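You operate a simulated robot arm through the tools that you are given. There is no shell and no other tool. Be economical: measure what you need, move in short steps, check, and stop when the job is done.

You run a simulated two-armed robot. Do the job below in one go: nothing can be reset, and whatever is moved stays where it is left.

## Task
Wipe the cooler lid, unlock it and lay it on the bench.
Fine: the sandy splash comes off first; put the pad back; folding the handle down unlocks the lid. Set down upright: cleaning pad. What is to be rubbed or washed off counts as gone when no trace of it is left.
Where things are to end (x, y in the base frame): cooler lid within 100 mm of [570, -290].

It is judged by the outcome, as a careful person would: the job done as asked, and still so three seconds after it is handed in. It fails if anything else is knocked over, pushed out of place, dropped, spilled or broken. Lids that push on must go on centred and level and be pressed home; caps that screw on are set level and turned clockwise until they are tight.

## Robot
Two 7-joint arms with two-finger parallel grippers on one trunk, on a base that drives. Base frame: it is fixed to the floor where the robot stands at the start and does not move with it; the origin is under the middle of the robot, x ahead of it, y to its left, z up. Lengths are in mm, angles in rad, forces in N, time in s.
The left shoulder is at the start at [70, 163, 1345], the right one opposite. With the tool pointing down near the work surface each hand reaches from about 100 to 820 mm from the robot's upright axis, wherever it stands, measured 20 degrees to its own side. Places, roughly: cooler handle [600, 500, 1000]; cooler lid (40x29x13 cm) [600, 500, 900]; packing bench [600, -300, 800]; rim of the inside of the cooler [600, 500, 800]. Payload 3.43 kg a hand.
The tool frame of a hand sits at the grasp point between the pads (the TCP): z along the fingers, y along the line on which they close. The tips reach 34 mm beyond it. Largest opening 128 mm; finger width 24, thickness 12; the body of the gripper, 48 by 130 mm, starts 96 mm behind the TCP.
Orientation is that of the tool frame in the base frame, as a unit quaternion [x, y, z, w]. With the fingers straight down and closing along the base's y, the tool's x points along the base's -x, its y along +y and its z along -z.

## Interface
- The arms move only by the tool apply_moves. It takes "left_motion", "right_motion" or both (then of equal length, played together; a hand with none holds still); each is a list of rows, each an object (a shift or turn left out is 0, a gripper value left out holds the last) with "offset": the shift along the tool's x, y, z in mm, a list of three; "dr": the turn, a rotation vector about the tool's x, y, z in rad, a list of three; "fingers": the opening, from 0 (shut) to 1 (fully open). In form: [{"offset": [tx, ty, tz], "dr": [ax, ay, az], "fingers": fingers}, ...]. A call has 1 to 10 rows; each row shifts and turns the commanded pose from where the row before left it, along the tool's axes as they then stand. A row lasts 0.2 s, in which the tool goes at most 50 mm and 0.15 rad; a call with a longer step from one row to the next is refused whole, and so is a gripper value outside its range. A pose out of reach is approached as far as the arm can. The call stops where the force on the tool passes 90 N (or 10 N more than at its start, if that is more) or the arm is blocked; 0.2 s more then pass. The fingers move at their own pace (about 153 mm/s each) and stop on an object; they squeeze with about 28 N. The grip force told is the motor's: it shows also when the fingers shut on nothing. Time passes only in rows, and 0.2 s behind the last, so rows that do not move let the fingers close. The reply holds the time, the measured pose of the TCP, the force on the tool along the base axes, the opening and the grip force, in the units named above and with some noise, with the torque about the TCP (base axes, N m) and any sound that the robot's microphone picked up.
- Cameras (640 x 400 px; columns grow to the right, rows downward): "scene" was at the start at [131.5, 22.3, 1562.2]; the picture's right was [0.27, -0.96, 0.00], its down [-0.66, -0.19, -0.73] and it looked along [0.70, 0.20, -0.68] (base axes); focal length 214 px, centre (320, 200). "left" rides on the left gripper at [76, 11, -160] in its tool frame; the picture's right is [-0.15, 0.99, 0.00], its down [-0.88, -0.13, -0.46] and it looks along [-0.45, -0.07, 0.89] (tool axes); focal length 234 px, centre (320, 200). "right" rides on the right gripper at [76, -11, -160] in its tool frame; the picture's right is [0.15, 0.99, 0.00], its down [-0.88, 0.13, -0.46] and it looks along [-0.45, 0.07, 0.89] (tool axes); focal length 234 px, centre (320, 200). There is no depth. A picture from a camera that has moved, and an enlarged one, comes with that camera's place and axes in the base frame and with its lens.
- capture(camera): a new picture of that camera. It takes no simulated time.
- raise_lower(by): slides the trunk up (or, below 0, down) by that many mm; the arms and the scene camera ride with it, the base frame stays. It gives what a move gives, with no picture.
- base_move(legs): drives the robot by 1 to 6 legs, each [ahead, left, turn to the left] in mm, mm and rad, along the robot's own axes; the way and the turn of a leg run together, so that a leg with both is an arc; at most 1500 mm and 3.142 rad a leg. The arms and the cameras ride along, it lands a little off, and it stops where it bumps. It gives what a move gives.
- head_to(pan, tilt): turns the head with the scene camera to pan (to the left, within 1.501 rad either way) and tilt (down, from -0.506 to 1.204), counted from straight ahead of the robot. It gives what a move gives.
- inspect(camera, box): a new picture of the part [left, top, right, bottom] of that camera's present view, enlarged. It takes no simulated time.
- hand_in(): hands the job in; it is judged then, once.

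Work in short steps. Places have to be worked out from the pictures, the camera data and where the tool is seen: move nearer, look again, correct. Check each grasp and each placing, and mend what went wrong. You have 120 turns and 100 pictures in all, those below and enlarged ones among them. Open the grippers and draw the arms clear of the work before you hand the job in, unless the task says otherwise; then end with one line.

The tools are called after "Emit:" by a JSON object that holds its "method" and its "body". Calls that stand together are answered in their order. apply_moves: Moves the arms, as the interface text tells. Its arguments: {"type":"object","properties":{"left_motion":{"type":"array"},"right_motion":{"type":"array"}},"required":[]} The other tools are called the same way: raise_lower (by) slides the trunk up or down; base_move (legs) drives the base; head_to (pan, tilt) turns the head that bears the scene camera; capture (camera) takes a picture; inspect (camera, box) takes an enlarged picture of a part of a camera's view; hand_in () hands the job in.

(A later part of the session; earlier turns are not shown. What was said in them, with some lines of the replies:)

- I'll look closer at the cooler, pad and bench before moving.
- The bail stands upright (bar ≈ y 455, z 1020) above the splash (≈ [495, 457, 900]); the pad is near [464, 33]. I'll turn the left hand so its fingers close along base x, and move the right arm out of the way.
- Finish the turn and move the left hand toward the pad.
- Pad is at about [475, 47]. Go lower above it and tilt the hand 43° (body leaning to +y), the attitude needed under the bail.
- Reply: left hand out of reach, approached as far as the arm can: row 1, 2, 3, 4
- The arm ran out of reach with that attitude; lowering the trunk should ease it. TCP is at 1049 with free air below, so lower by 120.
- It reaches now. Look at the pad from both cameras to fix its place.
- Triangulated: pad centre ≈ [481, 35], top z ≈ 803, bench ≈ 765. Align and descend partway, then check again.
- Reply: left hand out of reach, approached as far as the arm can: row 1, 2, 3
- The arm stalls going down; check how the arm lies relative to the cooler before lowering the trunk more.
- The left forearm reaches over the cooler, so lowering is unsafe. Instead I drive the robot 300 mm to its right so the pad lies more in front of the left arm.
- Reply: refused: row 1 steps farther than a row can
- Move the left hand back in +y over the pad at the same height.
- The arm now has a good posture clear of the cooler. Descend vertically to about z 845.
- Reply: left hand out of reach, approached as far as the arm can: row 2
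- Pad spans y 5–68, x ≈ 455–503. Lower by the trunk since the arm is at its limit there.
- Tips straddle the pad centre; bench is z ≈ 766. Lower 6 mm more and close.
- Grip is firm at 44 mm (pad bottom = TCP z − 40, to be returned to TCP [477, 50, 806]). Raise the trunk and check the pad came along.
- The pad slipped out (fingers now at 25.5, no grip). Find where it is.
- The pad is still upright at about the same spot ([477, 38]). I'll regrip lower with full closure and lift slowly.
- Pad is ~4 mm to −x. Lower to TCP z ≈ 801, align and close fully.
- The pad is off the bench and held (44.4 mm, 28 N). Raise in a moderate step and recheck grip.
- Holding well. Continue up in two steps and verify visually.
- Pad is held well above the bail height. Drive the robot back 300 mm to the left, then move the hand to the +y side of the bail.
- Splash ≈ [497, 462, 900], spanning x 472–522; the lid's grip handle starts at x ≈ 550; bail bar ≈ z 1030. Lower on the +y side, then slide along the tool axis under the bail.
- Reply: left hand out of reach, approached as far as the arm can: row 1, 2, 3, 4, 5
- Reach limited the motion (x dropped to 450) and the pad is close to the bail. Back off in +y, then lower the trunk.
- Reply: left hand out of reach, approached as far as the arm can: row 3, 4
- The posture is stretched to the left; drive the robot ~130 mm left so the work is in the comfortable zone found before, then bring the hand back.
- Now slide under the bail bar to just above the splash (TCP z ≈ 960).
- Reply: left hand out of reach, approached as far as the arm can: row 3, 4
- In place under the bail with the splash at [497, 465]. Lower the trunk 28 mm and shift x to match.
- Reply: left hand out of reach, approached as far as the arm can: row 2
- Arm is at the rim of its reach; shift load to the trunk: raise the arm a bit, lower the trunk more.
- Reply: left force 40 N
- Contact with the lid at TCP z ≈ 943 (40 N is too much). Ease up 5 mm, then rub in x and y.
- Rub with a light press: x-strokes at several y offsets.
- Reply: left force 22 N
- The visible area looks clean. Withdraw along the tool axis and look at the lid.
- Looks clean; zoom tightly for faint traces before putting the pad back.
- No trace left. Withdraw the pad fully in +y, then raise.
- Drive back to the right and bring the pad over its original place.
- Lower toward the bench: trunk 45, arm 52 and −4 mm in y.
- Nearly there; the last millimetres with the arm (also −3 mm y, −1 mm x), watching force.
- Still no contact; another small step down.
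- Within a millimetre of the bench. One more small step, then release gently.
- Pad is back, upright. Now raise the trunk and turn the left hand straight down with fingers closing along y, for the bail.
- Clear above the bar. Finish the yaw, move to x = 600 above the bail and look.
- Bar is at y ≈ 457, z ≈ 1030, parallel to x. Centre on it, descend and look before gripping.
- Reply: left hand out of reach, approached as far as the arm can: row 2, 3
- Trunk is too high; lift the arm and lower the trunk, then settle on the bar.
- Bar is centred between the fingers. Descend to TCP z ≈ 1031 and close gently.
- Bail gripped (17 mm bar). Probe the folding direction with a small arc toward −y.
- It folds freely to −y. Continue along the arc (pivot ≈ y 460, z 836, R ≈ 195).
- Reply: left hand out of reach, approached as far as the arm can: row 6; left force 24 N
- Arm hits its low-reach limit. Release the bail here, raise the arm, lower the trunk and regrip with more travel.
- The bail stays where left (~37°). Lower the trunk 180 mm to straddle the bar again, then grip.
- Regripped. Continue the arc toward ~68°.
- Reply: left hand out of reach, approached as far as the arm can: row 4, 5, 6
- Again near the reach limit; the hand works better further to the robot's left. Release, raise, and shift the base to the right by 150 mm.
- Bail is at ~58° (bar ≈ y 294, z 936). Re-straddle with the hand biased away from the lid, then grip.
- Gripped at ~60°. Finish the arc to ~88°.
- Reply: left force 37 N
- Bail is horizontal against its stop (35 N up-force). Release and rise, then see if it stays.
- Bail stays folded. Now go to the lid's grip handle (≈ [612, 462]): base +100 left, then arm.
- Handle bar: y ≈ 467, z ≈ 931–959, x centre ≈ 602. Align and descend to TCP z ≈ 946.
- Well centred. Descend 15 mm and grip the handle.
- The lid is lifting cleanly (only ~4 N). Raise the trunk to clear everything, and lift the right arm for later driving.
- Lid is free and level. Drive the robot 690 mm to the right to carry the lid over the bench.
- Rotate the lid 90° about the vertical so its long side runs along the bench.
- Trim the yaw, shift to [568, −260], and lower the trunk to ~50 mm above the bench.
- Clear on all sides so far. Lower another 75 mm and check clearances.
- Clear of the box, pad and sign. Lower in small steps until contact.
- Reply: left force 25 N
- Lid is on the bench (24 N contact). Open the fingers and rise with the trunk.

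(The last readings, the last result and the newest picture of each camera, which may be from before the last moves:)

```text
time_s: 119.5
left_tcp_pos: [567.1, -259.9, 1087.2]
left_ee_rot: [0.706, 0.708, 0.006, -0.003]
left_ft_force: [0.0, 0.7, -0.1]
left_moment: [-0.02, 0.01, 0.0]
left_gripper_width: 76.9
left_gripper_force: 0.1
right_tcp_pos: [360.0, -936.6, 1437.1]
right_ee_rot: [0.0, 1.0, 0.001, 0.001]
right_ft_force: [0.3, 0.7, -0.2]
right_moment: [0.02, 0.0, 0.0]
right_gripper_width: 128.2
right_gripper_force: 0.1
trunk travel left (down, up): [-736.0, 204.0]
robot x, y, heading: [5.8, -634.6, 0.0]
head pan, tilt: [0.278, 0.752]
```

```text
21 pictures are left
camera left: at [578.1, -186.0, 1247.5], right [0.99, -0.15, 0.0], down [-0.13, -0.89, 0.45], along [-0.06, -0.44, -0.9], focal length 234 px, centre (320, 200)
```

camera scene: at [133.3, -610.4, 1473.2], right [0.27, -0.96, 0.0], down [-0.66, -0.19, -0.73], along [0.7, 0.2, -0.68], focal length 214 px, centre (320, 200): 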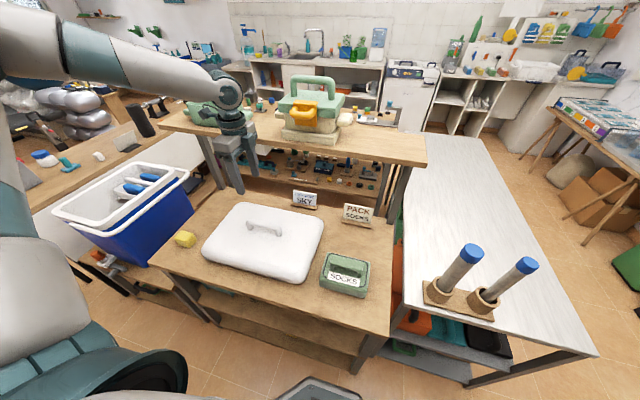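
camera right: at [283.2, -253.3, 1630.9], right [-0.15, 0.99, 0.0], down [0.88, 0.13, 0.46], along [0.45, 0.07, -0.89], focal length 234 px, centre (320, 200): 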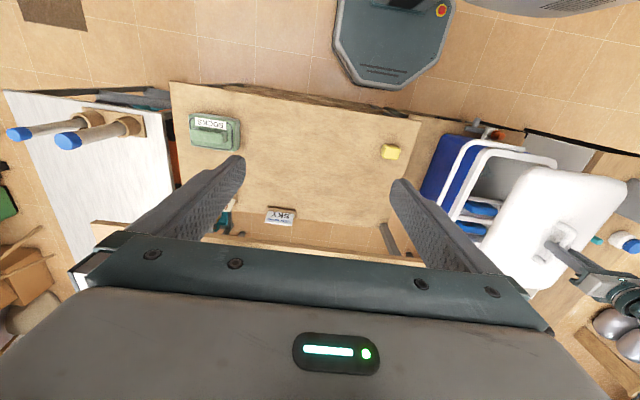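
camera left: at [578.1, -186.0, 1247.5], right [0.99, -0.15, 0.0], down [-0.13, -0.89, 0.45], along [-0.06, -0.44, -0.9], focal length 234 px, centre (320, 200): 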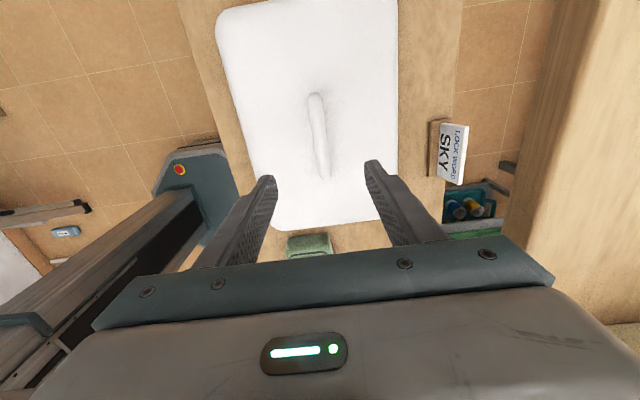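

Lid rests flat on the bench near [567, −260]. Check it for residue and check the pad and cooler.

Emit:
{"method": "inspect", "body": {"camera": "scene", "box": [165, 190, 345, 300]}}

Emit:
{"method": "inspect", "body": {"camera": "scene", "box": [40, 150, 220, 270]}}

Emit:
{"method": "inspect", "body": {"camera": "left", "box": [200, 0, 420, 180]}}

```text
3.56 times, centred on (255, 245) of scene
camera zoom: at [133.3, -610.4, 1473.2], right [0.27, -0.96, 0.0], down [-0.66, -0.19, -0.73], along [0.7, 0.2, -0.68], focal length 763 px, centre (551, 40)
```

zoom: 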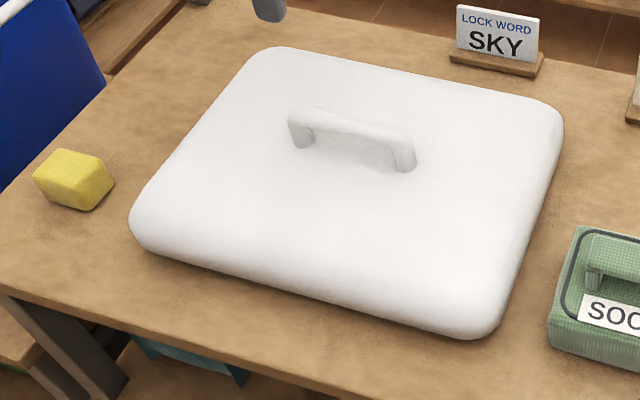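

```text
3.33 times, centred on (130, 210) of scene
camera zoom: at [133.3, -610.4, 1473.2], right [0.27, -0.96, 0.0], down [-0.66, -0.19, -0.73], along [0.7, 0.2, -0.68], focal length 715 px, centre (953, 167)
```

zoom: 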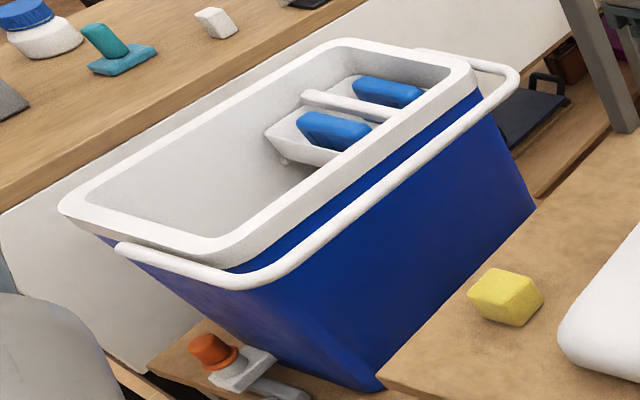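

```text
2.22 times, centred on (310, 90) of left
camera zoom: at [578.1, -186.0, 1247.5], right [0.99, -0.15, 0.0], down [-0.13, -0.89, 0.45], along [-0.06, -0.44, -0.9], focal length 520 px, centre (342, 444)
```

zoom: 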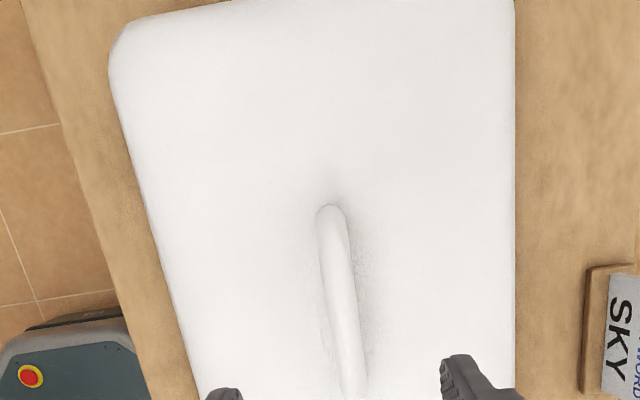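

All clean and in place. Open the gripper fully and draw the arm higher clear of the work.

Emit:
{"method": "apply_moves", "body": {"left_motion": [{"offset": [0, 0, -40], "fingers": 1}, {"offset": [0, 0, -40]}, {"offset": [0, 0, -40]}, {}, {}]}}

Emit:
{"method": "hand_in", "body": {}}

```text
time_s: 120.8
left_tcp_pos: [569.9, -259.7, 1207.4]
left_ee_rot: [0.706, 0.708, 0.004, -0.002]
left_ft_force: [-0.2, 0.0, -0.2]
left_moment: [0.02, -0.03, -0.02]
left_gripper_width: 128.2
left_gripper_force: 0.0
right_tcp_pos: [360.4, -937.1, 1436.8]
right_ee_rot: [0.001, 1.0, 0.001, 0.0]
right_ft_force: [0.0, -0.6, 0.4]
right_moment: [-0.01, -0.04, 0.02]
right_gripper_width: 127.9
right_gripper_force: 0.1
trunk travel left (down, up): [-736.0, 204.0]
robot x, y, heading: [2.9, -634.2, 0.003]
head pan, tilt: [0.278, 0.752]
```

```text
The job is handed in.
```

The job is handed in: the splash is wiped off with no trace visible, the pad is back upright in its place (it slipped from the grip once early on but stayed upright), the handle is folded down, and the lid lies on the bench at about [567, -260], roughly 30 mm from the target.
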